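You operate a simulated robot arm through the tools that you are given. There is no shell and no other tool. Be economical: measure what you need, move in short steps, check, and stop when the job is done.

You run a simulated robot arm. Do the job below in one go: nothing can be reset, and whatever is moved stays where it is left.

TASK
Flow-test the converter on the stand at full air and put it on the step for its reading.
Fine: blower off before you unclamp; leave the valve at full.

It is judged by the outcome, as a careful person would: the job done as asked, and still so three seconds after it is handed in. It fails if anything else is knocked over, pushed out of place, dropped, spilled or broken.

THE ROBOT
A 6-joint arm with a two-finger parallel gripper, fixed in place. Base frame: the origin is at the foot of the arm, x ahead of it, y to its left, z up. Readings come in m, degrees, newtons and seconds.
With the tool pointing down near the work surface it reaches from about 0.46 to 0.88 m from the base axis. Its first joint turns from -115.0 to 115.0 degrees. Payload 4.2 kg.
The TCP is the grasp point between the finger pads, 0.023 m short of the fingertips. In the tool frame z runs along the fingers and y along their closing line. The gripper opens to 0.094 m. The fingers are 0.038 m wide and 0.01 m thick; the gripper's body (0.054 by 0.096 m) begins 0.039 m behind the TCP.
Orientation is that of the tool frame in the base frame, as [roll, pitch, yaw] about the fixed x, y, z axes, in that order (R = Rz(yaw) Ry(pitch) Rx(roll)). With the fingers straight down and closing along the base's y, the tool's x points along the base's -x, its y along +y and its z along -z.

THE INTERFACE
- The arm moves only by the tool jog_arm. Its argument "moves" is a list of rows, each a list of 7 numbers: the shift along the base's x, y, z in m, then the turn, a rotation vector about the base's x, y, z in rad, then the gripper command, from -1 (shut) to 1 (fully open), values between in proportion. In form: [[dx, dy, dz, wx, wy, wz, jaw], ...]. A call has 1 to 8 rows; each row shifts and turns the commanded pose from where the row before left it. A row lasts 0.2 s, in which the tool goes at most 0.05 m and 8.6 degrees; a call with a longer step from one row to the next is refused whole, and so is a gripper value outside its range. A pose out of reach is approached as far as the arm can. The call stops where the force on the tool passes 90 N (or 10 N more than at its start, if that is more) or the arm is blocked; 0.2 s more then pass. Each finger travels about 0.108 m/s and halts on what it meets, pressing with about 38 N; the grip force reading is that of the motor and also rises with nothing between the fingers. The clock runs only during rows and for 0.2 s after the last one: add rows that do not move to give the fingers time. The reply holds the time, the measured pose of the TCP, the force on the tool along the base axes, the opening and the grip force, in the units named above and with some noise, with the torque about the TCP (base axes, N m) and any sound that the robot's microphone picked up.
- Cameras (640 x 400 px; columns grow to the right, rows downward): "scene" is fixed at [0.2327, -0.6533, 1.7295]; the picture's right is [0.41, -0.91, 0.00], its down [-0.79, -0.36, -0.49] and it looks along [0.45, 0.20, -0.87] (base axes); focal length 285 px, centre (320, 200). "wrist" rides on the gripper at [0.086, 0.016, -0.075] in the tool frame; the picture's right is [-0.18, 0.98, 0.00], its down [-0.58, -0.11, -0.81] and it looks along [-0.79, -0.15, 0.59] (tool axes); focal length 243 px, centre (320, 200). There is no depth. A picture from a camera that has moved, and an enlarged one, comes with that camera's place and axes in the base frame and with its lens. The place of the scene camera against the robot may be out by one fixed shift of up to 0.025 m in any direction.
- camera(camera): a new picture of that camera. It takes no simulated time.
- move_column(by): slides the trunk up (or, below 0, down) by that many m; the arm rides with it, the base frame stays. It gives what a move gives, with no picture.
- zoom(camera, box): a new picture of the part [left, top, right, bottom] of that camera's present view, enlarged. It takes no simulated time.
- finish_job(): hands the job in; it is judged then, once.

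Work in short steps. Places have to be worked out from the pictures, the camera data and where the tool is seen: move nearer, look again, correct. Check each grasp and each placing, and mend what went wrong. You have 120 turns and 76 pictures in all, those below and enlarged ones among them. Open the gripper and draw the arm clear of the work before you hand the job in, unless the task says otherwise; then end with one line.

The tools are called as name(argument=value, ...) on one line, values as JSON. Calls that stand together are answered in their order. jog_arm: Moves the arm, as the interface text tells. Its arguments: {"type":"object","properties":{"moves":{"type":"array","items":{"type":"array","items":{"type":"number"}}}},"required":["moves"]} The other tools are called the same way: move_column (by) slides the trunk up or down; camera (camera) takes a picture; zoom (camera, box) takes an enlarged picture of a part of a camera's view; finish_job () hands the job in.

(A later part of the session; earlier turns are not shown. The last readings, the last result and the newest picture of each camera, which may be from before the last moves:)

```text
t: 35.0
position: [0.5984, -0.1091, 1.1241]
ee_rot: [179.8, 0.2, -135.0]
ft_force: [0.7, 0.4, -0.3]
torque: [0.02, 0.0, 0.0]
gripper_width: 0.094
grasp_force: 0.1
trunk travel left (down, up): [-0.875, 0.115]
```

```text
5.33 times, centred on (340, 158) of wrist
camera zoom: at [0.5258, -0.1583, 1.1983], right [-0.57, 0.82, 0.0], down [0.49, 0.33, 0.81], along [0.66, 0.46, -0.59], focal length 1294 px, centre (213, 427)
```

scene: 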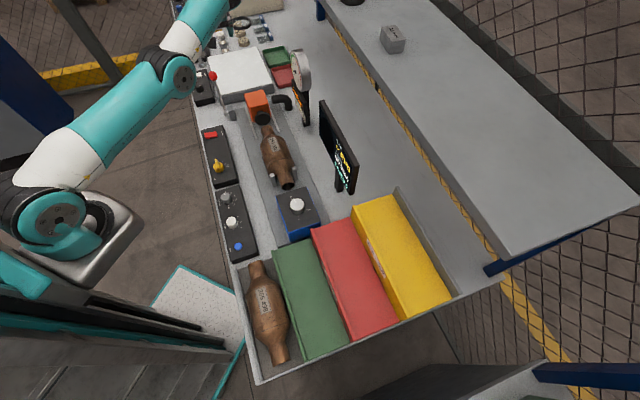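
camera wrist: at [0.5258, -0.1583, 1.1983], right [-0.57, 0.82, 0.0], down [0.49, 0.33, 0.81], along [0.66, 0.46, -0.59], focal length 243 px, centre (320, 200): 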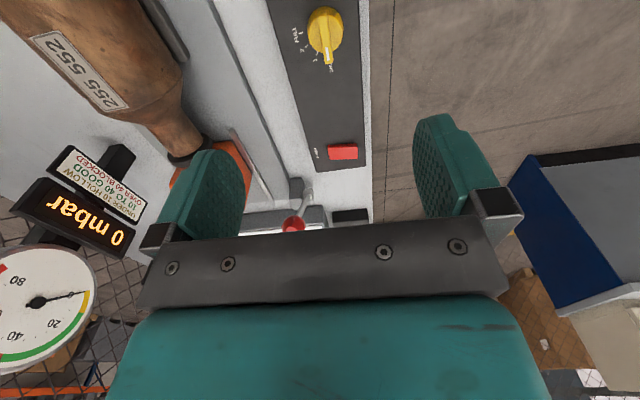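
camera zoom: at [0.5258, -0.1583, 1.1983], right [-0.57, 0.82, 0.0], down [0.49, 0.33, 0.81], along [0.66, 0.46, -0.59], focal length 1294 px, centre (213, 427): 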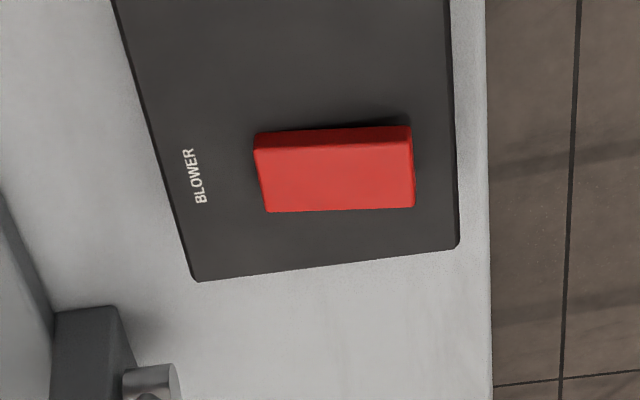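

The valve's bar is at SHUT along the bench, FULL is 90° clockwise. Bar centre ≈ (0.596, -0.103), top z ≈ 0.957. Descend and grip the bar with the fingertips.

jog_arm(moves=[[-0.0024, 0.006, -0.03, 0, 0, 0, 0.3], [0, 0, -0.045, 0, 0, 0, 0.3], [0, 0, -0.045, 0, 0, 0, 0.3], [0, 0, -0.034, 0, 0, 0, 0.3], [0, 0, 0, 0, 0, 0, 0.3]])

camera(camera="wrist")

```text
t: 36.2
position: [0.5959, -0.102, 0.9715]
ee_rot: [179.7, 0.2, -135.2]
ft_force: [0.5, 0.4, -0.5]
torque: [-0.05, 0.0, 0.03]
gripper_width: 0.0611
grasp_force: 0.0
trunk travel left (down, up): [-0.875, 0.115]
```

```text
35 pictures are left
camera wrist: at [0.5232, -0.1521, 1.0444], right [-0.56, 0.83, 0.0], down [0.49, 0.33, 0.81], along [0.67, 0.46, -0.59], focal length 243 px, centre (320, 200)
```

wrist: 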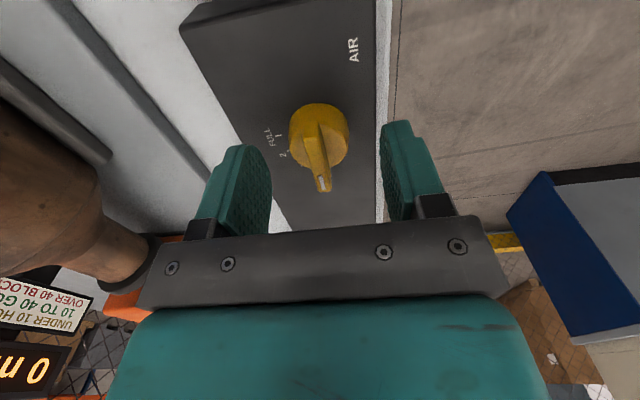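

jog_arm(moves=[[0, 0, -0.004, 0, 0, 0, -0.2], [0, 0, 0, 0, 0, 0, -1], [0, 0, 0, 0, 0, 0, -1], [0, 0, 0, 0, 0, 0, -1]])

```text
t: 37.2
position: [0.5985, -0.1023, 0.9672]
ee_rot: [179.9, 0.3, -135.2]
ft_force: [5.0, -3.1, 7.4]
torque: [-0.63, 0.32, 0.01]
gripper_width: 0.0306
grasp_force: 44.9
trunk travel left (down, up): [-0.875, 0.115]
```

It closed on the round body (31 mm), not the bar. Open, rise 9 mm and close again.

jog_arm(moves=[[0, 0, 0, 0, 0, 0, 0], [0, 0, 0.009, 0, 0, 0, 0], [0, 0, 0, 0, 0, 0, -1], [0, 0, 0, 0, 0, 0, -1], [0, 0, 0, 0, 0, 0, -1]])

zoom(camera="wrist", box=[220, 60, 420, 240])

```text
t: 38.4
position: [0.5969, -0.1024, 0.975]
ee_rot: [179.8, 0.1, -135.1]
ft_force: [3.5, -2.6, -4.3]
torque: [-0.25, -0.05, 0.04]
gripper_width: 0.0078
grasp_force: 45.0
trunk travel left (down, up): [-0.875, 0.115]
```

```text
2.22 times, centred on (320, 150) of wrist
camera zoom: at [0.5238, -0.1524, 1.0495], right [-0.56, 0.83, 0.0], down [0.49, 0.33, 0.81], along [0.67, 0.46, -0.59], focal length 539 px, centre (320, 311)
```

zoom: 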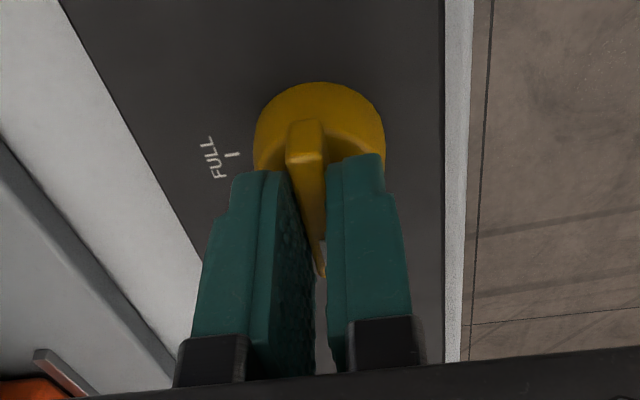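

Bar gripped (7.8 mm). Turn clockwise 90°.

jog_arm(moves=[[0, 0, 0, 0, 0, -0.13, -1], [0, 0, 0, 0, 0, -0.13, -1], [0, 0, 0, 0, 0, -0.13, -1], [0, 0, 0, 0, 0, -0.13, -1], [0, 0, 0, 0, 0, -0.13, -1], [0, 0, 0, 0, 0, -0.13, -1]])

jog_arm(moves=[[0, 0, 0, 0, 0, -0.13, -1], [0, 0, 0, 0, 0, -0.13, -1], [0, 0, 0, 0, 0, -0.13, -1], [0, 0, 0, 0, 0, -0.13, -1], [0, 0, 0, 0, 0, -0.13, -1], [0, 0, 0, 0, 0, -0.14, -1]])

```text
t: 39.8
position: [0.5983, -0.1028, 0.9748]
ee_rot: [179.8, 0.0, -179.9]
ft_force: [5.0, -5.1, 6.8]
torque: [-0.13, 1.02, 0.02]
gripper_width: 0.0077
grasp_force: 44.7
trunk travel left (down, up): [-0.875, 0.115]
```

```text
t: 41.2
position: [0.5987, -0.1015, 0.9756]
ee_rot: [179.8, 0.2, 134.8]
ft_force: [5.4, -8.0, 10.2]
torque: [-0.36, -0.17, 0.0]
gripper_width: 0.008
grasp_force: 45.0
trunk travel left (down, up): [-0.875, 0.115]
```

Turned by 90°. Release, rise and verify; then I look at the blower.

jog_arm(moves=[[0, 0, 0, 0, 0, 0, -0.3], [0, 0, 0, 0, 0, 0, -0.3], [0, 0, 0.04, 0, 0, 0, -0.3], [0, 0, 0.045, 0, 0, 0, -0.3], [0, 0, 0.045, 0, 0, 0, -0.3]])

camera(camera="wrist")

zoom(camera="scene", box=[190, 110, 290, 190])

```text
t: 42.4
position: [0.5968, -0.1016, 1.1049]
ee_rot: [179.8, 0.1, 135.0]
ft_force: [0.6, -0.6, -0.3]
torque: [-0.01, 0.0, 0.0]
gripper_width: 0.0327
grasp_force: 0.0
trunk travel left (down, up): [-0.875, 0.115]
```

```text
33 pictures are left
camera wrist: at [0.546, -0.029, 1.1794], right [0.83, 0.56, 0.0], down [0.33, -0.49, 0.81], along [0.46, -0.66, -0.59], focal length 243 px, centre (320, 200)
```

wrist: 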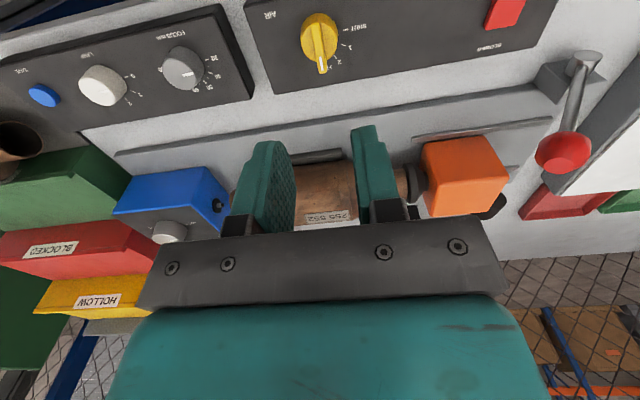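

```text
5.00 times, centred on (240, 150) of scene
camera zoom: at [0.2327, -0.6533, 1.7295], right [0.41, -0.91, 0.0], down [-0.79, -0.36, -0.49], along [0.45, 0.2, -0.87], focal length 1423 px, centre (720, 450)
```

zoom: 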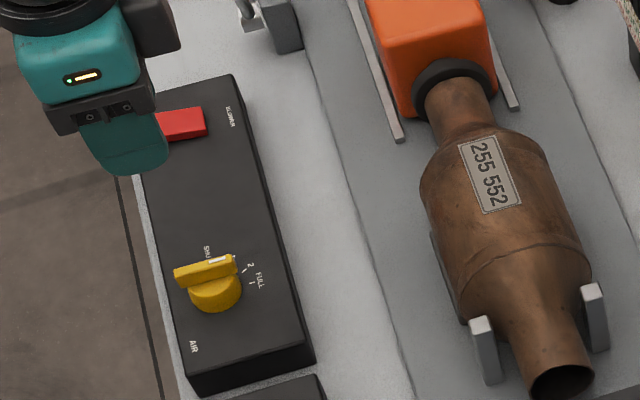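

zoom(camera="wrist", box=[280, 0, 380, 90])

```text
4.44 times, centred on (330, 45) of wrist
camera zoom: at [0.546, -0.029, 1.1794], right [0.83, 0.56, 0.0], down [0.33, -0.49, 0.81], along [0.46, -0.66, -0.59], focal length 1078 px, centre (276, 889)
```

zoom: 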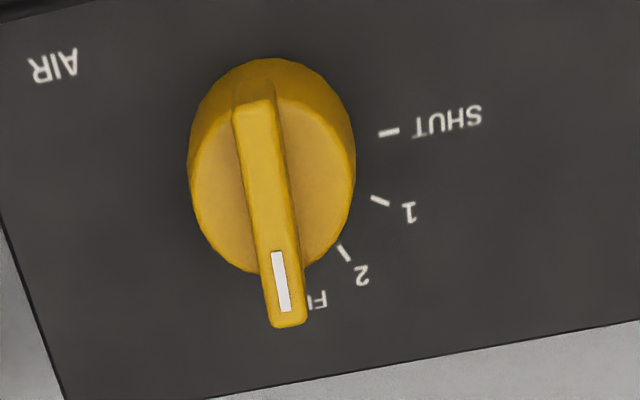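

Valve at FULL. Now a closer look at the blower rocker, with the fingers closed for pressing.

jog_arm(moves=[[0.019, 0.034, 0, 0, 0, 0, -1], [0.019, 0.034, 0, 0, 0, 0, -1], [0.019, 0.034, -0.01, 0, 0, 0, -1], [0.018, 0.034, -0.01, 0, 0, 0, -1]])

zoom(camera="wrist", box=[220, 0, 480, 162])

```text
t: 43.4
position: [0.6717, 0.0334, 1.0853]
ee_rot: [179.7, 0.1, 135.1]
ft_force: [0.1, -0.3, 0.2]
torque: [0.01, -0.01, 0.01]
gripper_width: 0.0001
grasp_force: 37.6
trunk travel left (down, up): [-0.875, 0.115]
```

```text
2.46 times, centred on (350, 81) of wrist
camera zoom: at [0.6206, 0.1059, 1.1587], right [0.83, 0.56, 0.0], down [0.33, -0.49, 0.81], along [0.46, -0.66, -0.59], focal length 597 px, centre (246, 493)
```

zoom: 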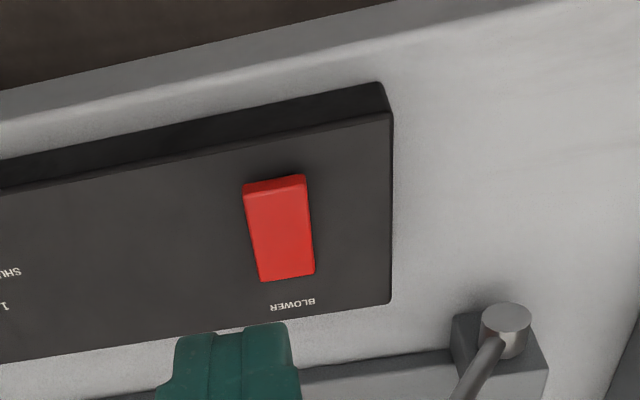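

zoom(camera="scene", box=[195, 120, 235, 150])

```text
13.33 times, centred on (215, 135) of scene
camera zoom: at [0.2327, -0.6533, 1.7295], right [0.41, -0.91, 0.0], down [-0.79, -0.36, -0.49], along [0.45, 0.2, -0.87], focal length 3794 px, centre (1720, 1067)
```

zoom: 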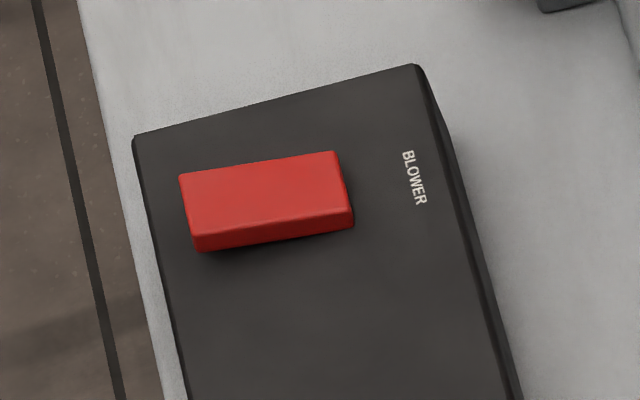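

The rocker's −v end is the raised one, centre ≈ (0.706, 0.009, 0.935). I'll come above the raised end and press gently.

jog_arm(moves=[[0.018, -0.008, -0.03, 0, 0, 0, -1], [0, 0, -0.04, 0, 0, 0, -1], [0, 0, -0.03, 0, 0, 0, -1]])

camera(camera="wrist")

```text
t: 44.2
position: [0.6909, 0.0251, 0.9851]
ee_rot: [179.7, 0.2, 135.0]
ft_force: [0.5, -0.5, -0.1]
torque: [0.0, -0.04, 0.02]
gripper_width: 0.0002
grasp_force: 38.1
trunk travel left (down, up): [-0.875, 0.115]
```

```text
28 pictures are left
camera wrist: at [0.6386, 0.0974, 1.0598], right [0.83, 0.56, 0.01], down [0.33, -0.49, 0.81], along [0.46, -0.66, -0.59], focal length 243 px, centre (320, 200)
```

wrist: 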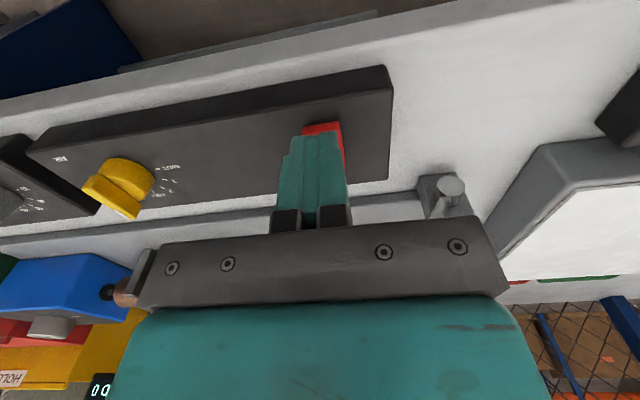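

jog_arm(moves=[[0.0035, -0.0035, -0.008, 0, 0, 0, -1], [0, 0, -0.006, 0, 0, 0, -1], [0, 0, -0.004, 0, 0, 0, -1]])

```text
t: 45.0
position: [0.6926, 0.0215, 0.9685]
ee_rot: [179.8, 0.1, 135.1]
ft_force: [0.0, -0.3, 0.2]
torque: [0.0, -0.03, -0.01]
gripper_width: 0.0001
grasp_force: 38.0
trunk travel left (down, up): [-0.875, 0.115]
```

jog_arm(moves=[[0, 0, -0.003, 0, 0, 0, -1], [0, 0, -0.003, 0, 0, 0, -1], [0, 0, -0.003, 0, 0, 0, -1], [0, 0, -0.002, 0, 0, 0, -1]])

```text
t: 46.0
position: [0.6924, 0.0223, 0.9639]
ee_rot: [179.5, 0.4, 135.0]
ft_force: [-19.8, -2.4, 69.5]
torque: [-1.06, -0.44, -0.02]
gripper_width: 0.0
grasp_force: 38.1
trunk travel left (down, up): [-0.875, 0.115]
```

Firm contact (70 N). Lift and check the rocker and the readout.

jog_arm(moves=[[0, 0, 0.03, 0, 0, 0, -1], [0, 0, 0.04, 0, 0, 0, -1], [-0.02, 0.02, 0.03, 0, 0, 0, -1]])

zoom(camera="scene", box=[195, 70, 325, 150])

```text
t: 46.8
position: [0.6747, 0.0415, 1.0569]
ee_rot: [179.8, 0.1, 134.8]
ft_force: [-0.6, -0.9, -0.1]
torque: [0.02, 0.01, 0.02]
gripper_width: 0.0002
grasp_force: 37.6
trunk travel left (down, up): [-0.875, 0.115]
```

```text
4.92 times, centred on (260, 110) of scene
camera zoom: at [0.2327, -0.6533, 1.7295], right [0.41, -0.91, 0.0], down [-0.79, -0.36, -0.49], along [0.45, 0.2, -0.87], focal length 1401 px, centre (615, 643)
```

zoom: 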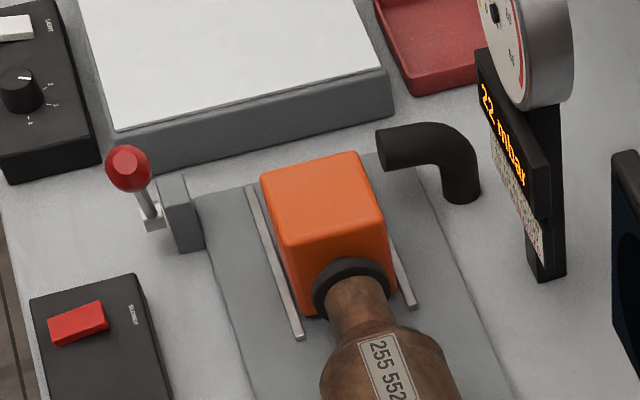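

The blower is on and the readout climbs. Let it settle, then read it closely.

jog_arm(moves=[[0, 0, 0, 0, 0, 0, -1], [0, 0, 0, 0, 0, 0, -1], [0, 0, 0, 0, 0, 0, -1], [0, 0, 0, 0, 0, 0, -1], [0, 0, 0, 0, 0, 0, -1], [0, 0, 0, 0, 0, 0, -1], [0, 0, 0, 0, 0, 0, -1], [0, 0, 0, 0, 0, 0, -1]])

jog_arm(moves=[[0, 0, 0, 0, 0, 0, -1], [0, 0, 0, 0, 0, 0, -1], [0, 0, 0, 0, 0, 0, -1], [0, 0, 0, 0, 0, 0, -1], [0, 0, 0, 0, 0, 0, -1], [0, 0, 0, 0, 0, 0, -1], [0, 0, 0, 0, 0, 0, -1], [0, 0, 0, 0, 0, 0, -1]])

zoom(camera="scene", box=[280, 45, 320, 115])

```text
t: 48.6
position: [0.6751, 0.044, 1.0574]
ee_rot: [179.8, 0.1, 135.0]
ft_force: [-0.8, -0.5, 0.7]
torque: [0.01, -0.04, 0.03]
gripper_width: 0.0
grasp_force: 37.7
trunk travel left (down, up): [-0.875, 0.115]
```

```text
t: 50.4
position: [0.6748, 0.0432, 1.0578]
ee_rot: [179.8, 0.1, 134.9]
ft_force: [0.8, -0.5, 0.2]
torque: [-0.02, 0.01, 0.03]
gripper_width: 0.0
grasp_force: 38.2
trunk travel left (down, up): [-0.875, 0.115]
```

```text
5.71 times, centred on (300, 80) of scene
camera zoom: at [0.2327, -0.6533, 1.7295], right [0.41, -0.91, 0.0], down [-0.79, -0.36, -0.49], along [0.45, 0.2, -0.87], focal length 1626 px, centre (434, 886)
```

zoom: 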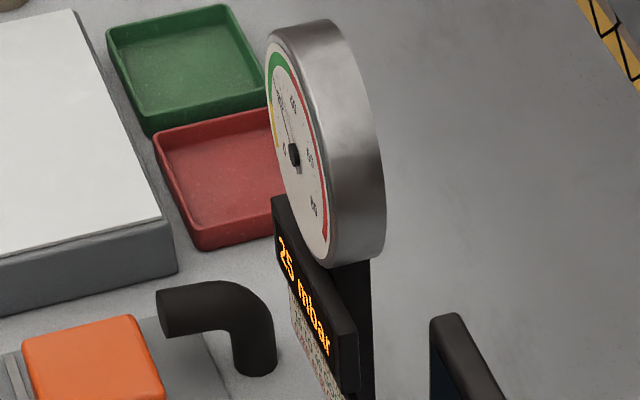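

It reads 25 mbar (22 before). I'll wait a bit more and check that it has settled.

jog_arm(moves=[[0, 0, 0, 0, 0, 0, -1], [0, 0, 0, 0, 0, 0, -1], [0, 0, 0, 0, 0, 0, -1], [0, 0, 0, 0, 0, 0, -1], [0, 0, 0, 0, 0, 0, -1], [0, 0, 0, 0, 0, 0, -1], [0, 0, 0, 0, 0, 0, -1], [0, 0, 0, 0, 0, 0, -1]])

jog_arm(moves=[[0, 0, 0, 0, 0, 0, -1], [0, 0, 0, 0, 0, 0, -1], [0, 0, 0, 0, 0, 0, -1], [0, 0, 0, 0, 0, 0, -1], [0, 0, 0, 0, 0, 0, -1], [0, 0, 0, 0, 0, 0, -1], [0, 0, 0, 0, 0, 0, -1], [0, 0, 0, 0, 0, 0, -1]])

zoom(camera="scene", box=[280, 60, 310, 115])

```text
t: 52.2
position: [0.6739, 0.0428, 1.0576]
ee_rot: [179.8, 0.2, 134.9]
ft_force: [0.2, -0.2, 0.1]
torque: [0.01, 0.0, 0.02]
gripper_width: 0.0001
grasp_force: 38.1
trunk travel left (down, up): [-0.875, 0.115]
```

```text
t: 54.0
position: [0.6743, 0.0425, 1.0573]
ee_rot: [179.9, 0.1, 135.1]
ft_force: [0.5, 0.0, -0.1]
torque: [0.0, -0.02, 0.0]
gripper_width: 0.0
grasp_force: 37.9
trunk travel left (down, up): [-0.875, 0.115]
```

```text
7.27 times, centred on (295, 88) of scene
camera zoom: at [0.2327, -0.6533, 1.7295], right [0.41, -0.91, 0.0], down [-0.79, -0.36, -0.49], along [0.45, 0.2, -0.87], focal length 2070 px, centre (502, 1018)
```

zoom: 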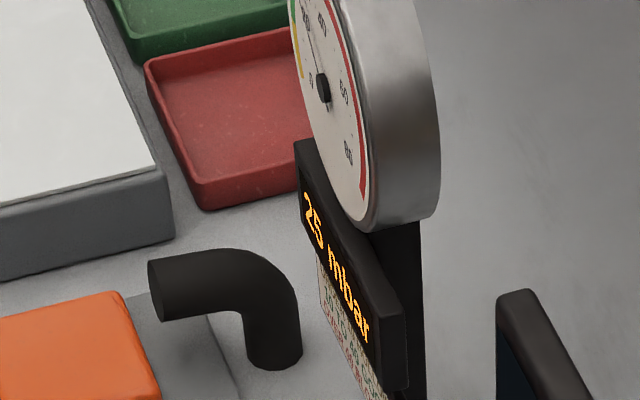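

Steady at 25 mbar: 10–40 = GOOD → green step. Now blower off: press the raised +v end, keeping the gripper body clear of the lever ball.

jog_arm(moves=[[0.02, -0.022, 0, 0, 0, 0, -1], [0.0192, -0.0225, -0.02, 0, 0, 0, -1], [0, 0, -0.03, 0, 0, 0, -1], [0, 0, -0.022, 0, 0, 0, -1]])

camera(camera="wrist")

```text
t: 55.0
position: [0.7132, -0.0023, 0.9842]
ee_rot: [179.7, 0.2, 135.0]
ft_force: [0.3, 0.1, 1.2]
torque: [0.01, -0.03, 0.01]
gripper_width: 0.0
grasp_force: 38.1
trunk travel left (down, up): [-0.875, 0.115]
```

```text
24 pictures are left
camera wrist: at [0.6619, 0.0705, 1.0585], right [0.83, 0.56, 0.0], down [0.33, -0.49, 0.81], along [0.46, -0.66, -0.59], focal length 243 px, centre (320, 200)
```

wrist: 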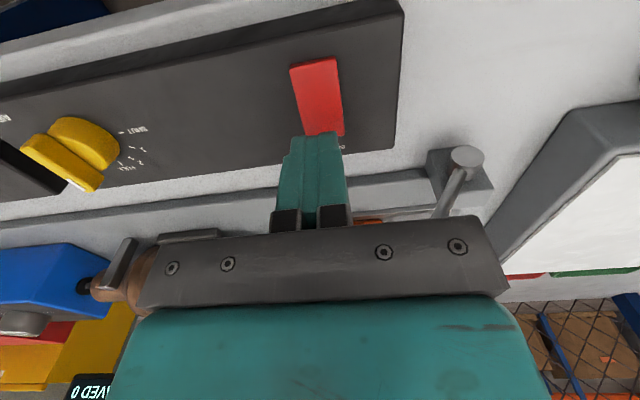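

jog_arm(moves=[[0.002, 0.002, -0.01, 0, 0, 0, -1], [0, 0, -0.006, 0, 0, 0, -1], [0, 0, -0.003, 0, 0, 0, -1], [0, 0, -0.003, 0, 0, 0, -1], [0, 0, -0.003, 0, 0, 0, -1], [0, 0, -0.002, 0, 0, 0, -1]])

jog_arm(moves=[[0, 0, 0.03, 0, 0, 0, -1], [-0.005, 0.005, 0.04, 0, 0, 0, -1], [-0.02, 0.02, 0.04, 0, 0, 0, -1], [-0.02, 0.02, 0.03, 0, 0, 0, -1]])

zoom(camera="scene", box=[195, 70, 325, 150])

```text
t: 56.4
position: [0.7141, 0.0003, 0.9628]
ee_rot: [179.5, 0.4, 135.0]
ft_force: [-14.2, 0.7, 55.8]
torque: [0.33, 0.9, 0.22]
gripper_width: 0.0
grasp_force: 38.3
trunk travel left (down, up): [-0.875, 0.115]
```

```text
t: 57.4
position: [0.6699, 0.043, 1.0977]
ee_rot: [179.7, 0.1, 134.9]
ft_force: [0.0, 0.0, -1.0]
torque: [0.03, 0.04, -0.01]
gripper_width: 0.0
grasp_force: 38.1
trunk travel left (down, up): [-0.875, 0.115]
```

```text
4.92 times, centred on (260, 110) of scene
camera zoom: at [0.2327, -0.6533, 1.7295], right [0.41, -0.91, 0.0], down [-0.79, -0.36, -0.49], along [0.45, 0.2, -0.87], focal length 1401 px, centre (615, 643)
```

zoom: 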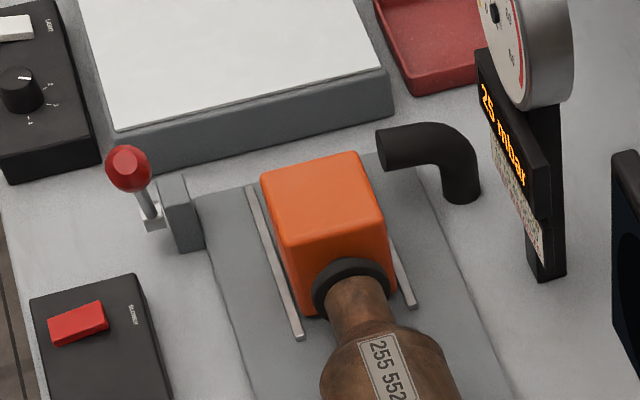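

Still on: that press was too near the rocker's middle. To press right at its +v end without nearing the lever, I'll turn to yaw 225 and use the single +v finger with open jaws.

jog_arm(moves=[[0.002, -0.002, 0, 0, 0, 0.14, 0], [0.002, -0.002, 0, 0, 0, 0.14, 1], [0.002, -0.002, 0, 0, 0, 0.14, 1], [0.002, -0.002, 0, 0, 0, 0.14, 1], [0.002, -0.002, 0, 0, 0, 0.14, 1], [0.002, -0.001, 0, 0, 0, 0.14, 1], [0.002, -0.001, 0, 0, 0, 0.14, 1], [0.002, 0, 0, 0, 0, 0.14, 1]])

jog_arm(moves=[[0, 0, 0, 0, 0, 0.14, 1], [0, 0, -0.01, 0, 0, 0.14, 1], [0, 0, -0.02, 0, 0, 0.14, 1], [0, 0, -0.02, 0, 0, 0.031, 1]])

camera(camera="wrist")

```text
t: 59.2
position: [0.6871, 0.0331, 1.0972]
ee_rot: [179.8, 0.1, -160.6]
ft_force: [-0.9, -0.5, -0.4]
torque: [0.01, -0.02, 0.01]
gripper_width: 0.0938
grasp_force: 0.0
trunk travel left (down, up): [-0.875, 0.115]
```

```text
t: 60.2
position: [0.6863, 0.0335, 1.0475]
ee_rot: [179.9, 0.1, -135.0]
ft_force: [0.3, 0.0, -0.7]
torque: [-0.01, -0.02, -0.02]
gripper_width: 0.0939
grasp_force: 0.0
trunk travel left (down, up): [-0.875, 0.115]
```

```text
22 pictures are left
camera wrist: at [0.6126, -0.0169, 1.1216], right [-0.57, 0.82, 0.0], down [0.49, 0.33, 0.81], along [0.66, 0.46, -0.59], focal length 243 px, centre (320, 200)
```

wrist: 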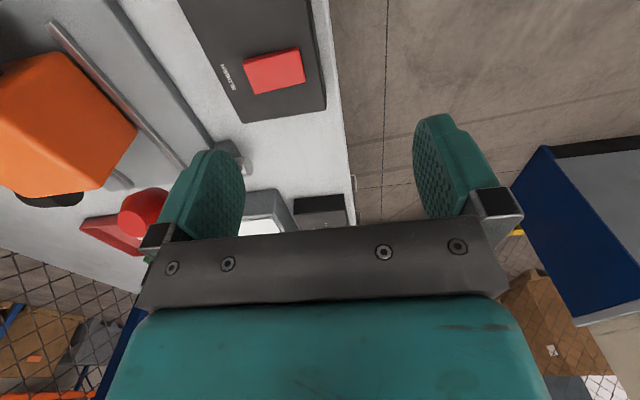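

jog_arm(moves=[[-0.0035, 0.0035, -0.03, 0, 0, 0, 1], [0, 0, -0.03, 0, 0, 0, 1], [0, 0, -0.015, 0, 0, 0, 1], [0, 0, -0.004, 0, 0, 0, 1], [0, 0, -0.004, 0, 0, 0, 1], [0, 0, -0.003, 0, 0, 0, 1]])

zoom(camera="scene", box=[195, 70, 325, 150])

```text
t: 61.6
position: [0.6822, 0.0362, 0.9611]
ee_rot: [179.8, 0.2, -134.9]
ft_force: [-0.1, -0.6, 5.1]
torque: [-0.21, -0.11, -0.04]
gripper_width: 0.0937
grasp_force: 0.0
trunk travel left (down, up): [-0.875, 0.115]
```

```text
4.92 times, centred on (260, 110) of scene
camera zoom: at [0.2327, -0.6533, 1.7295], right [0.41, -0.91, 0.0], down [-0.79, -0.36, -0.49], along [0.45, 0.2, -0.87], focal length 1401 px, centre (615, 643)
```

zoom: 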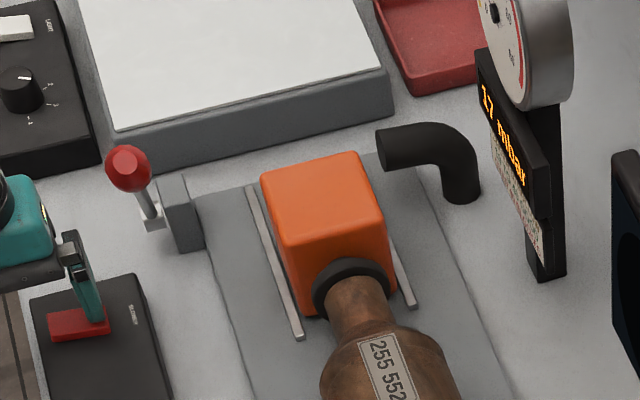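

Pressure is falling (17 mbar): blower off. Rise, turn back, close the fingers and move to the inner side of the lever ball.

jog_arm(moves=[[0, 0, 0.045, 0, 0, 0, 1], [0, 0, 0.045, 0, 0, 0, 1], [0, 0, 0.04, 0, 0, -0.12, 1], [0, 0, 0.02, 0, 0, -0.14, 0], [0, 0, 0, 0, 0, -0.14, -1], [0, 0, 0, 0, 0, -0.14, -1], [0, 0, 0, 0, 0, -0.14, -1], [0, 0, 0, 0, 0, -0.14, -1]])

jog_arm(moves=[[0.012, -0.017, 0, 0, 0, -0.14, -1], [0.012, -0.017, 0, 0, 0, -0.14, -1], [0.012, -0.017, 0, 0, 0, -0.14, -1], [0.012, -0.017, 0, 0, 0, -0.14, -1], [0.012, -0.017, 0, 0, 0, -0.14, -1], [0, 0, 0, 0, 0, -0.051, -1]])

camera(camera="wrist")

zoom(camera="scene", box=[195, 70, 325, 150])

```text
t: 63.4
position: [0.6831, 0.0354, 1.1099]
ee_rot: [179.8, 0.1, 177.9]
ft_force: [-1.0, 0.4, -0.4]
torque: [-0.05, 0.02, 0.0]
gripper_width: 0.0
grasp_force: 38.1
trunk travel left (down, up): [-0.875, 0.115]
```

```text
t: 64.8
position: [0.7435, -0.0493, 1.1107]
ee_rot: [179.8, 0.0, 134.8]
ft_force: [0.6, 0.7, 0.2]
torque: [0.02, 0.02, -0.02]
gripper_width: 0.0
grasp_force: 38.2
trunk travel left (down, up): [-0.875, 0.115]
```

```text
20 pictures are left
camera wrist: at [0.6917, 0.0234, 1.1853], right [0.83, 0.56, 0.0], down [0.33, -0.49, 0.81], along [0.46, -0.67, -0.59], focal length 243 px, centre (320, 200)
```

wrist: 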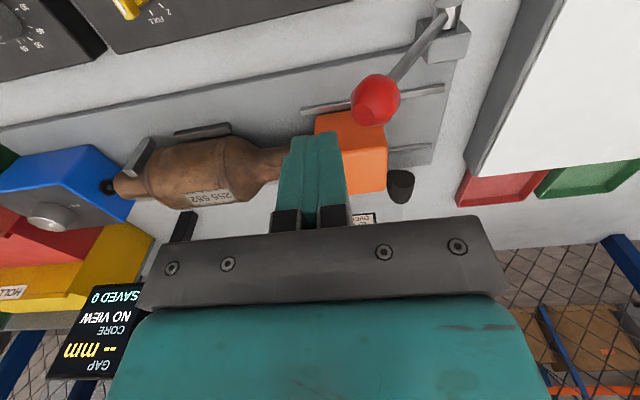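

```text
4.92 times, centred on (260, 110) of scene
camera zoom: at [0.2327, -0.6533, 1.7295], right [0.41, -0.91, 0.0], down [-0.79, -0.36, -0.49], along [0.45, 0.2, -0.87], focal length 1401 px, centre (615, 643)
```

zoom: 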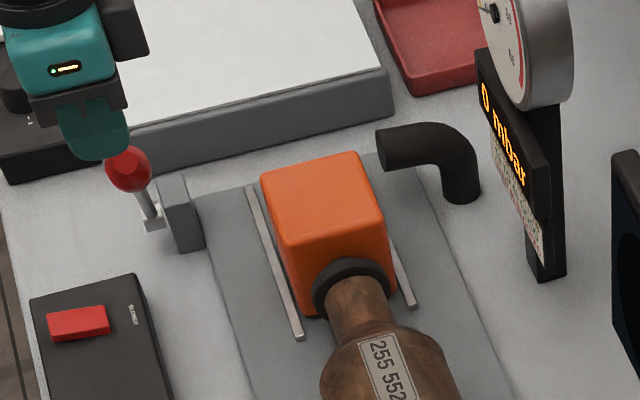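

0 mbar now. Descend beside the ball on its −u side and push the lever back over.

jog_arm(moves=[[-0.003, -0.003, -0.035, 0, 0, 0, -1], [0, 0, -0.038, 0, 0, 0, -1], [0.004, 0.004, 0, 0, 0, 0, -1]])

jog_arm(moves=[[0.01, 0.01, 0.006, 0, 0, 0, -1], [0.01, 0.01, 0.006, 0, 0, 0, -1]])

```text
t: 65.6
position: [0.7443, -0.0481, 1.0386]
ee_rot: [179.8, 0.1, 135.0]
ft_force: [-0.1, -1.1, -0.5]
torque: [0.01, 0.02, -0.01]
gripper_width: 0.0004
grasp_force: 37.8
trunk travel left (down, up): [-0.875, 0.115]
```

```text
t: 66.2
position: [0.7637, -0.0272, 1.0502]
ee_rot: [179.7, 0.1, 135.0]
ft_force: [-0.5, -0.6, 1.2]
torque: [-0.04, -0.06, -0.08]
gripper_width: 0.0002
grasp_force: 37.8
trunk travel left (down, up): [-0.875, 0.115]
```

jog_arm(moves=[[0.016, 0.016, 0.006, 0, 0, 0, -1], [0.0168, 0.0168, 0.002, 0, 0, 0, -1], [0.017, 0.017, 0.0, 0, 0, 0, -1]])

camera(camera="wrist")

```text
t: 67.0
position: [0.8144, 0.0214, 1.0602]
ee_rot: [179.9, 0.2, 135.0]
ft_force: [0.1, -0.4, 0.4]
torque: [0.0, -0.02, 0.0]
gripper_width: 0.0002
grasp_force: 38.1
trunk travel left (down, up): [-0.875, 0.115]
```

```text
18 pictures are left
camera wrist: at [0.7622, 0.0945, 1.1331], right [0.83, 0.56, 0.0], down [0.33, -0.49, 0.81], along [0.46, -0.66, -0.59], focal length 243 px, centre (320, 200)
```

wrist: 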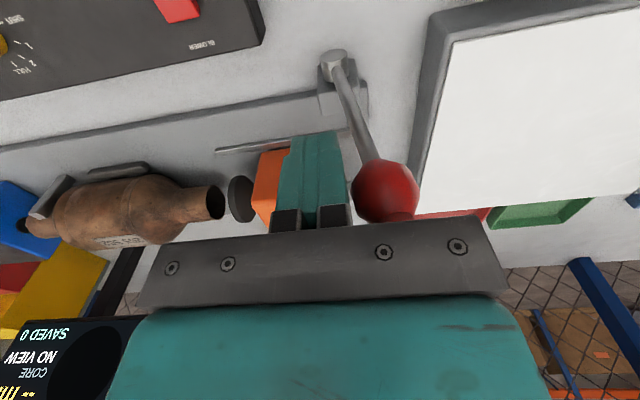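

Lever is past vertical and the cone has left the inlet. Push a bit further to the open side.

jog_arm(moves=[[0.015, 0.015, -0.003, 0, 0, 0, -1], [0.014, 0.014, -0.006, 0, 0, 0, -1]])

jog_arm(moves=[[-0.015, -0.015, 0.01, 0, 0, 0, -1], [-0.02, -0.02, 0.04, 0, 0, 0, -1], [-0.02, -0.02, 0.04, 0, 0, 0, -1], [-0.02, -0.02, 0.02, 0, 0, 0, -1]])

camera(camera="wrist")

```text
t: 67.6
position: [0.8427, 0.05, 1.0492]
ee_rot: [179.8, 0.1, 134.9]
ft_force: [-0.2, 1.0, 0.7]
torque: [0.01, 0.01, 0.02]
gripper_width: 0.0002
grasp_force: 38.0
trunk travel left (down, up): [-0.875, 0.115]
```

```text
t: 68.6
position: [0.7651, -0.0235, 1.1596]
ee_rot: [179.8, 0.1, 134.9]
ft_force: [0.5, 0.4, -0.5]
torque: [-0.02, 0.08, -0.04]
gripper_width: 0.0
grasp_force: 37.7
trunk travel left (down, up): [-0.875, 0.115]
```

```text
17 pictures are left
camera wrist: at [0.7151, 0.0499, 1.2322], right [0.83, 0.56, 0.0], down [0.33, -0.49, 0.81], along [0.46, -0.66, -0.59], focal length 243 px, centre (320, 200)
```

wrist: 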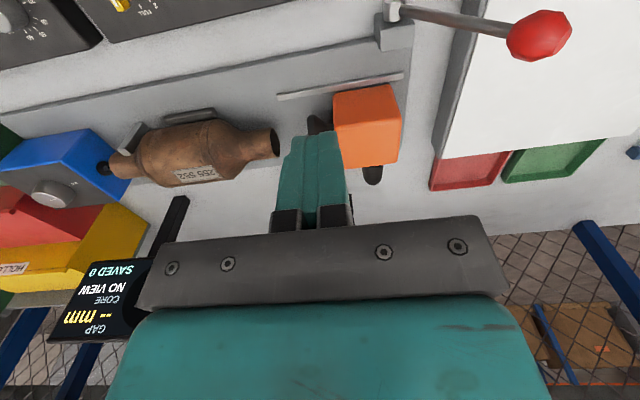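

Lever open, converter free. Next hover above the converter body (~(0.69, -0.266)) with fingers closing across it.

jog_arm(moves=[[-0.012, 0, 0, 0, 0, 0.14, 0], [-0.012, 0, 0, 0, 0, 0.14, 1], [-0.008, -0.02, 0, 0, 0, 0.14, 1], [-0.008, -0.02, 0, 0, 0, 0.14, 1], [-0.008, -0.02, 0, 0, 0, 0.14, 1], [-0.008, -0.02, 0, 0, 0, 0.14, 1], [-0.008, -0.02, 0, 0, 0, 0.14, 1], [-0.008, -0.02, 0, 0, 0, 0.14, 1]])

jog_arm(moves=[[-0.003, -0.03, 0, 0, 0, 0.14, 1], [0, -0.03, 0, 0, 0, 0.14, 1], [0, -0.03, 0, 0, 0, 0.14, 1], [0, -0.033, 0, 0, 0, 0.033, 1]])

camera(camera="wrist")

```text
t: 70.4
position: [0.6954, -0.1448, 1.1593]
ee_rot: [179.8, 0.1, -160.8]
ft_force: [0.4, 0.4, 0.4]
torque: [-0.01, 0.03, 0.02]
gripper_width: 0.094
grasp_force: 0.0
trunk travel left (down, up): [-0.875, 0.115]
```

```text
t: 71.4
position: [0.6916, -0.2667, 1.1602]
ee_rot: [179.8, 0.1, -134.9]
ft_force: [0.1, 0.4, 0.3]
torque: [-0.01, 0.01, -0.02]
gripper_width: 0.0938
grasp_force: 0.0
trunk travel left (down, up): [-0.875, 0.115]
```

```text
16 pictures are left
camera wrist: at [0.618, -0.3168, 1.2333], right [-0.57, 0.82, 0.0], down [0.49, 0.33, 0.81], along [0.66, 0.46, -0.59], focal length 243 px, centre (320, 200)
```

wrist: 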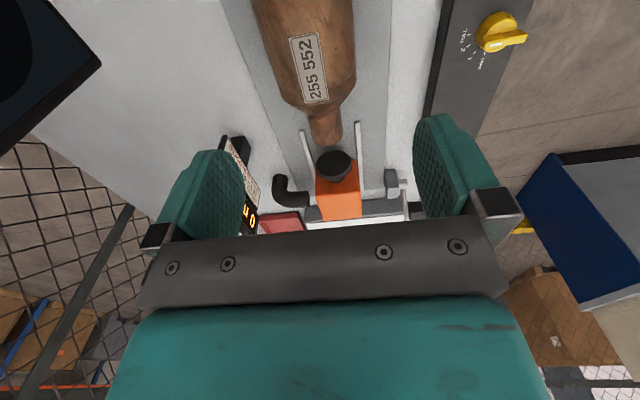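

The body's axis is at about v = 0.69, slightly off my centre, and it looks nearly as wide as the jaw opening. Measure more exactly.

zoom(camera="wrist", box=[220, 0, 400, 160])

zoom(camera="scene", box=[245, 105, 315, 195])

```text
2.50 times, centred on (310, 80) of wrist
camera zoom: at [0.618, -0.3168, 1.2333], right [-0.57, 0.82, 0.0], down [0.49, 0.33, 0.81], along [0.66, 0.46, -0.59], focal length 606 px, centre (345, 500)
```

zoom: 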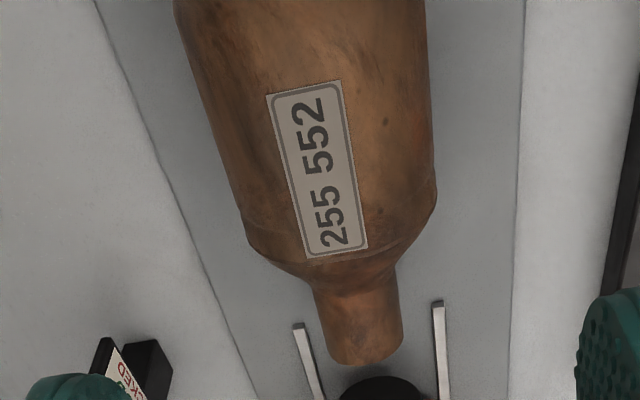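

```text
4.44 times, centred on (280, 150) of scene
camera zoom: at [0.2327, -0.6533, 1.7295], right [0.41, -0.91, 0.0], down [-0.79, -0.36, -0.49], along [0.45, 0.2, -0.87], focal length 1265 px, centre (498, 422)
```

zoom: 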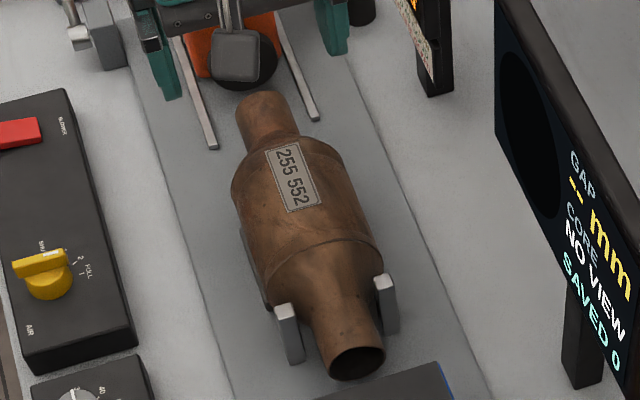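

Body diameter ≈ 87 mm (top z ≈ 1.0, axis v ≈ 0.690), just fitting the 94 mm opening. I centre on it at z 1.06 and check before going down.

jog_arm(moves=[[0.0169, -0.0006, -0.03, 0, 0, 0, 1], [0, 0, -0.04, 0, 0, 0, 1], [0, 0, -0.03, 0, 0, 0, 1], [0, 0, 0, 0, 0, 0, 1]])

camera(camera="wrist")

```text
t: 72.4
position: [0.7079, -0.2677, 1.0598]
ee_rot: [179.7, 0.1, -134.9]
ft_force: [-0.3, 0.3, 0.9]
torque: [-0.03, -0.01, -0.05]
gripper_width: 0.0939
grasp_force: 0.1
trunk travel left (down, up): [-0.875, 0.115]
```

```text
13 pictures are left
camera wrist: at [0.6347, -0.3172, 1.1328], right [-0.57, 0.82, 0.0], down [0.49, 0.33, 0.81], along [0.66, 0.46, -0.59], focal length 243 px, centre (320, 200)
```

wrist: 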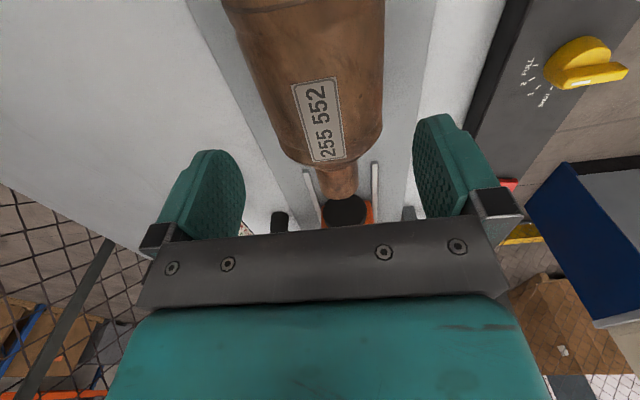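

Centering is good (body axis v 0.690 = TCP). Descend slowly watching forces.

jog_arm(moves=[[0, 0, -0.02, 0, 0, 0, 1], [0, 0, -0.012, 0, 0, 0, 1], [0, 0, -0.012, 0, 0, 0, 1]])

jog_arm(moves=[[0, 0, -0.012, 0, 0, 0, 1], [0, 0, -0.012, 0, 0, 0, 1], [0, 0, -0.012, 0, 0, 0, 1]])

```text
t: 73.2
position: [0.7096, -0.2679, 1.0157]
ee_rot: [179.7, 0.1, -135.0]
ft_force: [0.2, 0.7, -0.3]
torque: [0.01, 0.02, -0.04]
gripper_width: 0.0941
grasp_force: 0.0
trunk travel left (down, up): [-0.875, 0.115]
```

```text
t: 74.0
position: [0.7094, -0.2683, 0.9784]
ee_rot: [179.8, 0.0, -135.0]
ft_force: [-0.1, 0.1, 0.3]
torque: [0.02, -0.03, -0.01]
gripper_width: 0.0937
grasp_force: 0.0
trunk travel left (down, up): [-0.875, 0.115]
```

No contact on the way down. Close gently and check the width.

jog_arm(moves=[[0, 0, -0.005, 0, 0, 0, 1], [0, 0, 0, 0, 0, 0, 0.6], [0, 0, 0, 0, 0, 0, -1], [0, 0, 0, 0, 0, 0, -1], [0, 0, 0, 0, 0, 0, -1]])

```text
t: 75.2
position: [0.7088, -0.2666, 0.9738]
ee_rot: [179.7, 0.1, -135.0]
ft_force: [-5.0, 4.8, 0.6]
torque: [0.25, 0.29, -0.42]
gripper_width: 0.0885
grasp_force: 37.9
trunk travel left (down, up): [-0.875, 0.115]
```

Gripped at 88.5 mm. Lift slowly and read weight/torque.

jog_arm(moves=[[0, 0, 0.01, 0, 0, 0, -1], [0, 0, 0.015, 0, 0, 0, -1], [0, 0, 0.015, 0, 0, 0, -1], [0, 0, 0.0, 0, 0, 0, -1]])

zoom(camera="scene", box=[215, 80, 345, 210])

```text
t: 76.2
position: [0.709, -0.2678, 1.0136]
ee_rot: [179.7, 0.2, -134.9]
ft_force: [0.7, 0.5, -12.4]
torque: [-0.01, 0.0, 0.0]
gripper_width: 0.0884
grasp_force: 37.7
trunk travel left (down, up): [-0.875, 0.115]
```

```text
3.08 times, centred on (280, 145) of scene
camera zoom: at [0.2327, -0.6533, 1.7295], right [0.41, -0.91, 0.0], down [-0.79, -0.36, -0.49], along [0.45, 0.2, -0.87], focal length 876 px, centre (443, 369)
```

zoom: 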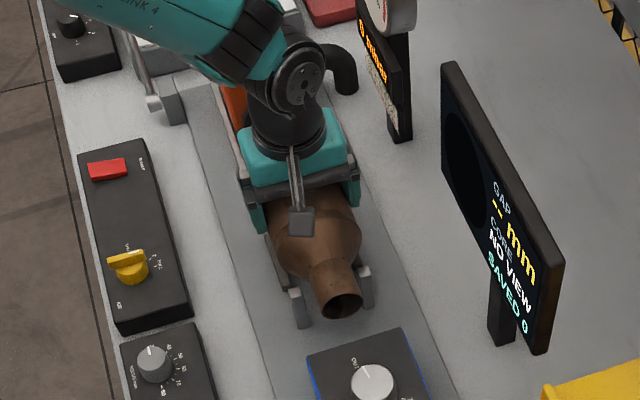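

Lifted cleanly: 12.4 N, balanced. From the scene view the green step spans u −0.30…0, v 0.58…0.70, lip ≈ 0.925 and the red lip behind at ≈ 0.99. I raise the converter and carry it over the green step (target u −0.15, v 0.638).

jog_arm(moves=[[0, 0, 0.035, 0, 0, 0, -1], [0, 0, 0.04, 0, 0, 0, -1], [0, 0, 0.04, 0, 0, 0, -1], [0, 0, 0.035, 0, 0, 0, -1], [-0.0331, -0.0263, 0, 0, 0, 0, -1], [-0.0331, -0.0263, 0, 0, 0, 0, -1], [-0.0331, -0.0263, 0, 0, 0, 0, -1]])

jog_arm(moves=[[-0.0331, -0.0263, 0, 0, 0, 0, -1], [-0.0331, -0.0263, 0, 0, 0, 0, -1], [-0.0331, -0.0263, 0, 0, 0, 0, -1], [-0.0331, -0.0263, 0, 0, 0, 0, -1], [-0.0331, -0.0263, 0, 0, 0, 0, -1], [-0.0331, -0.0263, 0, 0, 0, 0, -1], [-0.0331, -0.0263, 0, 0, 0, 0, -1], [-0.0331, -0.0263, 0, 0, 0, 0, -1]])

camera(camera="scene")

```text
t: 77.8
position: [0.6114, -0.3465, 1.1637]
ee_rot: [179.8, 0.1, -134.9]
ft_force: [1.3, 0.6, -12.2]
torque: [-0.03, 0.01, 0.0]
gripper_width: 0.0885
grasp_force: 37.5
trunk travel left (down, up): [-0.875, 0.115]
```

```text
t: 79.6
position: [0.3449, -0.5568, 1.1652]
ee_rot: [179.8, 0.1, -134.8]
ft_force: [1.5, 0.9, -11.9]
torque: [-0.03, 0.04, -0.03]
gripper_width: 0.0883
grasp_force: 38.1
trunk travel left (down, up): [-0.875, 0.115]
```

```text
11 pictures are left
```

scene: 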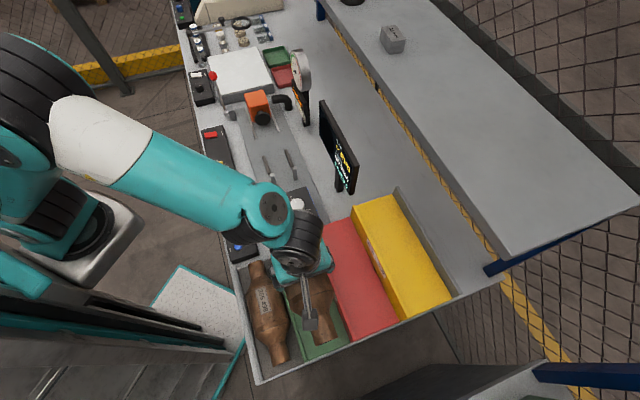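

zoom(camera="scene", box=[250, 245, 370, 365])

camera(camera="wrist")

```text
3.33 times, centred on (310, 305) of scene
camera zoom: at [0.2327, -0.6533, 1.7295], right [0.41, -0.91, 0.0], down [-0.79, -0.36, -0.49], along [0.45, 0.2, -0.87], focal length 948 px, centre (353, -150)
```

zoom: 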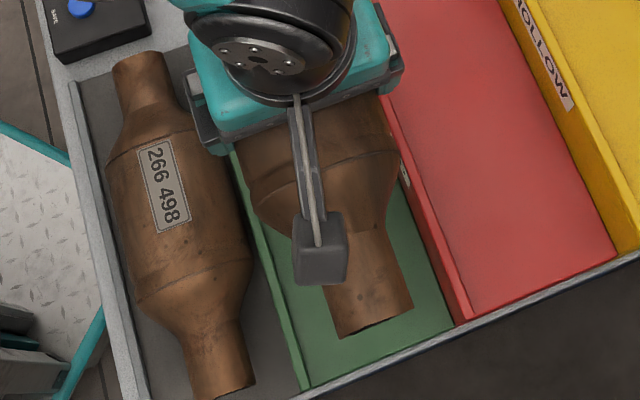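

```text
9 pictures are left
camera wrist: at [0.2719, -0.6064, 1.2373], right [-0.57, 0.82, 0.01], down [0.49, 0.33, 0.81], along [0.66, 0.46, -0.59], focal length 243 px, centre (320, 200)
```

wrist: 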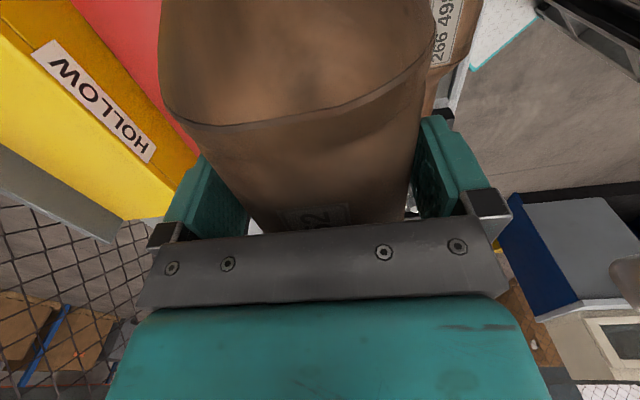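

The converter is right over the green step, between its lip and the red wall. Descend.

jog_arm(moves=[[0, 0, -0.04, 0, 0, 0, -1], [0, 0, -0.04, 0, 0, 0, -1], [0, 0, -0.035, 0, 0, 0, -1], [0, 0, -0.03, 0, 0, 0, -1], [0, 0, -0.015, 0, 0, 0, -1], [0, 0, 0, 0, 0, 0, -1]])

zoom(camera="scene", box=[250, 245, 370, 365])

```text
t: 81.0
position: [0.3442, -0.5581, 1.0059]
ee_rot: [-179.9, 0.0, -134.8]
ft_force: [-0.8, -0.5, 28.0]
torque: [0.01, 0.08, 0.09]
gripper_width: 0.0879
grasp_force: 38.1
trunk travel left (down, up): [-0.875, 0.115]
```

```text
3.33 times, centred on (310, 305) of scene
camera zoom: at [0.2327, -0.6533, 1.7295], right [0.41, -0.91, 0.0], down [-0.79, -0.36, -0.49], along [0.45, 0.2, -0.87], focal length 948 px, centre (353, -150)
```

zoom: 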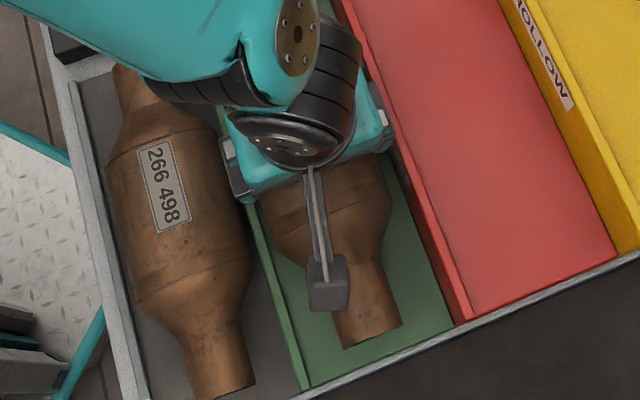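

Contact at TCP z ≈ 1.006 with no torque — it rests on the green step. Ease the push, then open slowly.

jog_arm(moves=[[0, 0, 0.004, 0, 0, 0, -1], [0, 0, 0, 0, 0, 0, -1]])

```text
t: 81.6
position: [0.3455, -0.5554, 1.0068]
ee_rot: [179.6, 0.2, -134.9]
ft_force: [0.1, -1.2, -6.2]
torque: [-0.4, 0.15, 0.07]
gripper_width: 0.0884
grasp_force: 37.6
trunk travel left (down, up): [-0.875, 0.115]
```

jog_arm(moves=[[0, 0, -0.001, 0, 0, 0, 0.9], [0, 0, 0, 0, 0, 0, 0.96], [0, 0, 0, 0, 0, 0, 1], [0, 0, 0, 0, 0, 0, 1]])

zoom(camera="scene", box=[250, 245, 370, 365])

```text
t: 82.6
position: [0.3451, -0.5559, 1.0068]
ee_rot: [179.7, 0.1, -135.0]
ft_force: [-0.7, 1.6, 0.3]
torque: [0.01, 0.03, 0.03]
gripper_width: 0.0935
grasp_force: 0.0
trunk travel left (down, up): [-0.875, 0.115]
```

```text
3.33 times, centred on (310, 305) of scene
camera zoom: at [0.2327, -0.6533, 1.7295], right [0.41, -0.91, 0.0], down [-0.79, -0.36, -0.49], along [0.45, 0.2, -0.87], focal length 948 px, centre (353, -150)
```

zoom: 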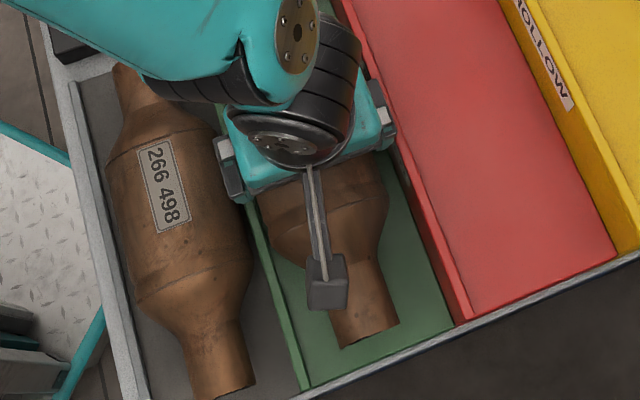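

Released and it is resting. Rise straight up slowly, watching for drag.

jog_arm(moves=[[0, 0, 0.015, 0, 0, 0, 1], [0, 0, 0.02, 0, 0, 0, 1], [0, 0, 0.03, 0, 0, 0, 1], [0, 0, 0.04, 0, 0, 0, 1]])

jog_arm(moves=[[0, 0, 0.045, 0, 0, 0, 1], [0, 0, 0.045, 0, 0, 0, 1], [0.01, 0.04, 0.02, 0, 0, 0, 1], [0.01, 0.045, 0, 0, 0, 0, 1], [0.01, 0.045, 0, 0, 0, 0, 1], [0.01, 0.045, 0, 0, 0, 0, 1], [0.01, 0.045, 0, 0, 0, 0, 1]])

camera(camera="scene")

```text
t: 83.6
position: [0.3443, -0.5569, 1.1123]
ee_rot: [179.6, 0.2, -134.8]
ft_force: [0.0, -0.3, 0.3]
torque: [0.0, 0.0, 0.0]
gripper_width: 0.0941
grasp_force: 0.0
trunk travel left (down, up): [-0.875, 0.115]
```

```text
t: 85.2
position: [0.3957, -0.3377, 1.2213]
ee_rot: [179.8, 0.2, -134.9]
ft_force: [0.5, -0.5, -0.5]
torque: [0.04, 0.04, 0.01]
gripper_width: 0.0941
grasp_force: 0.0
trunk travel left (down, up): [-0.875, 0.115]
```

```text
6 pictures are left
```

scene: 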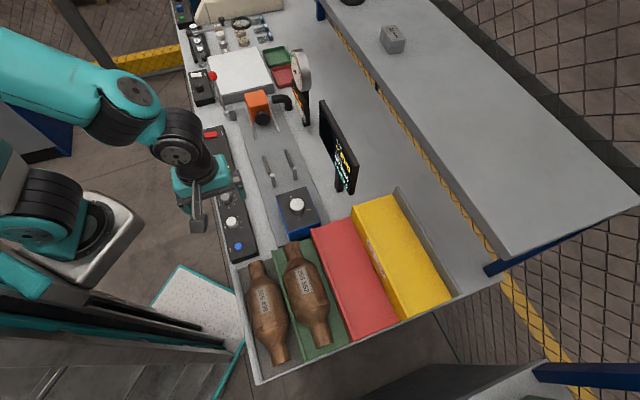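

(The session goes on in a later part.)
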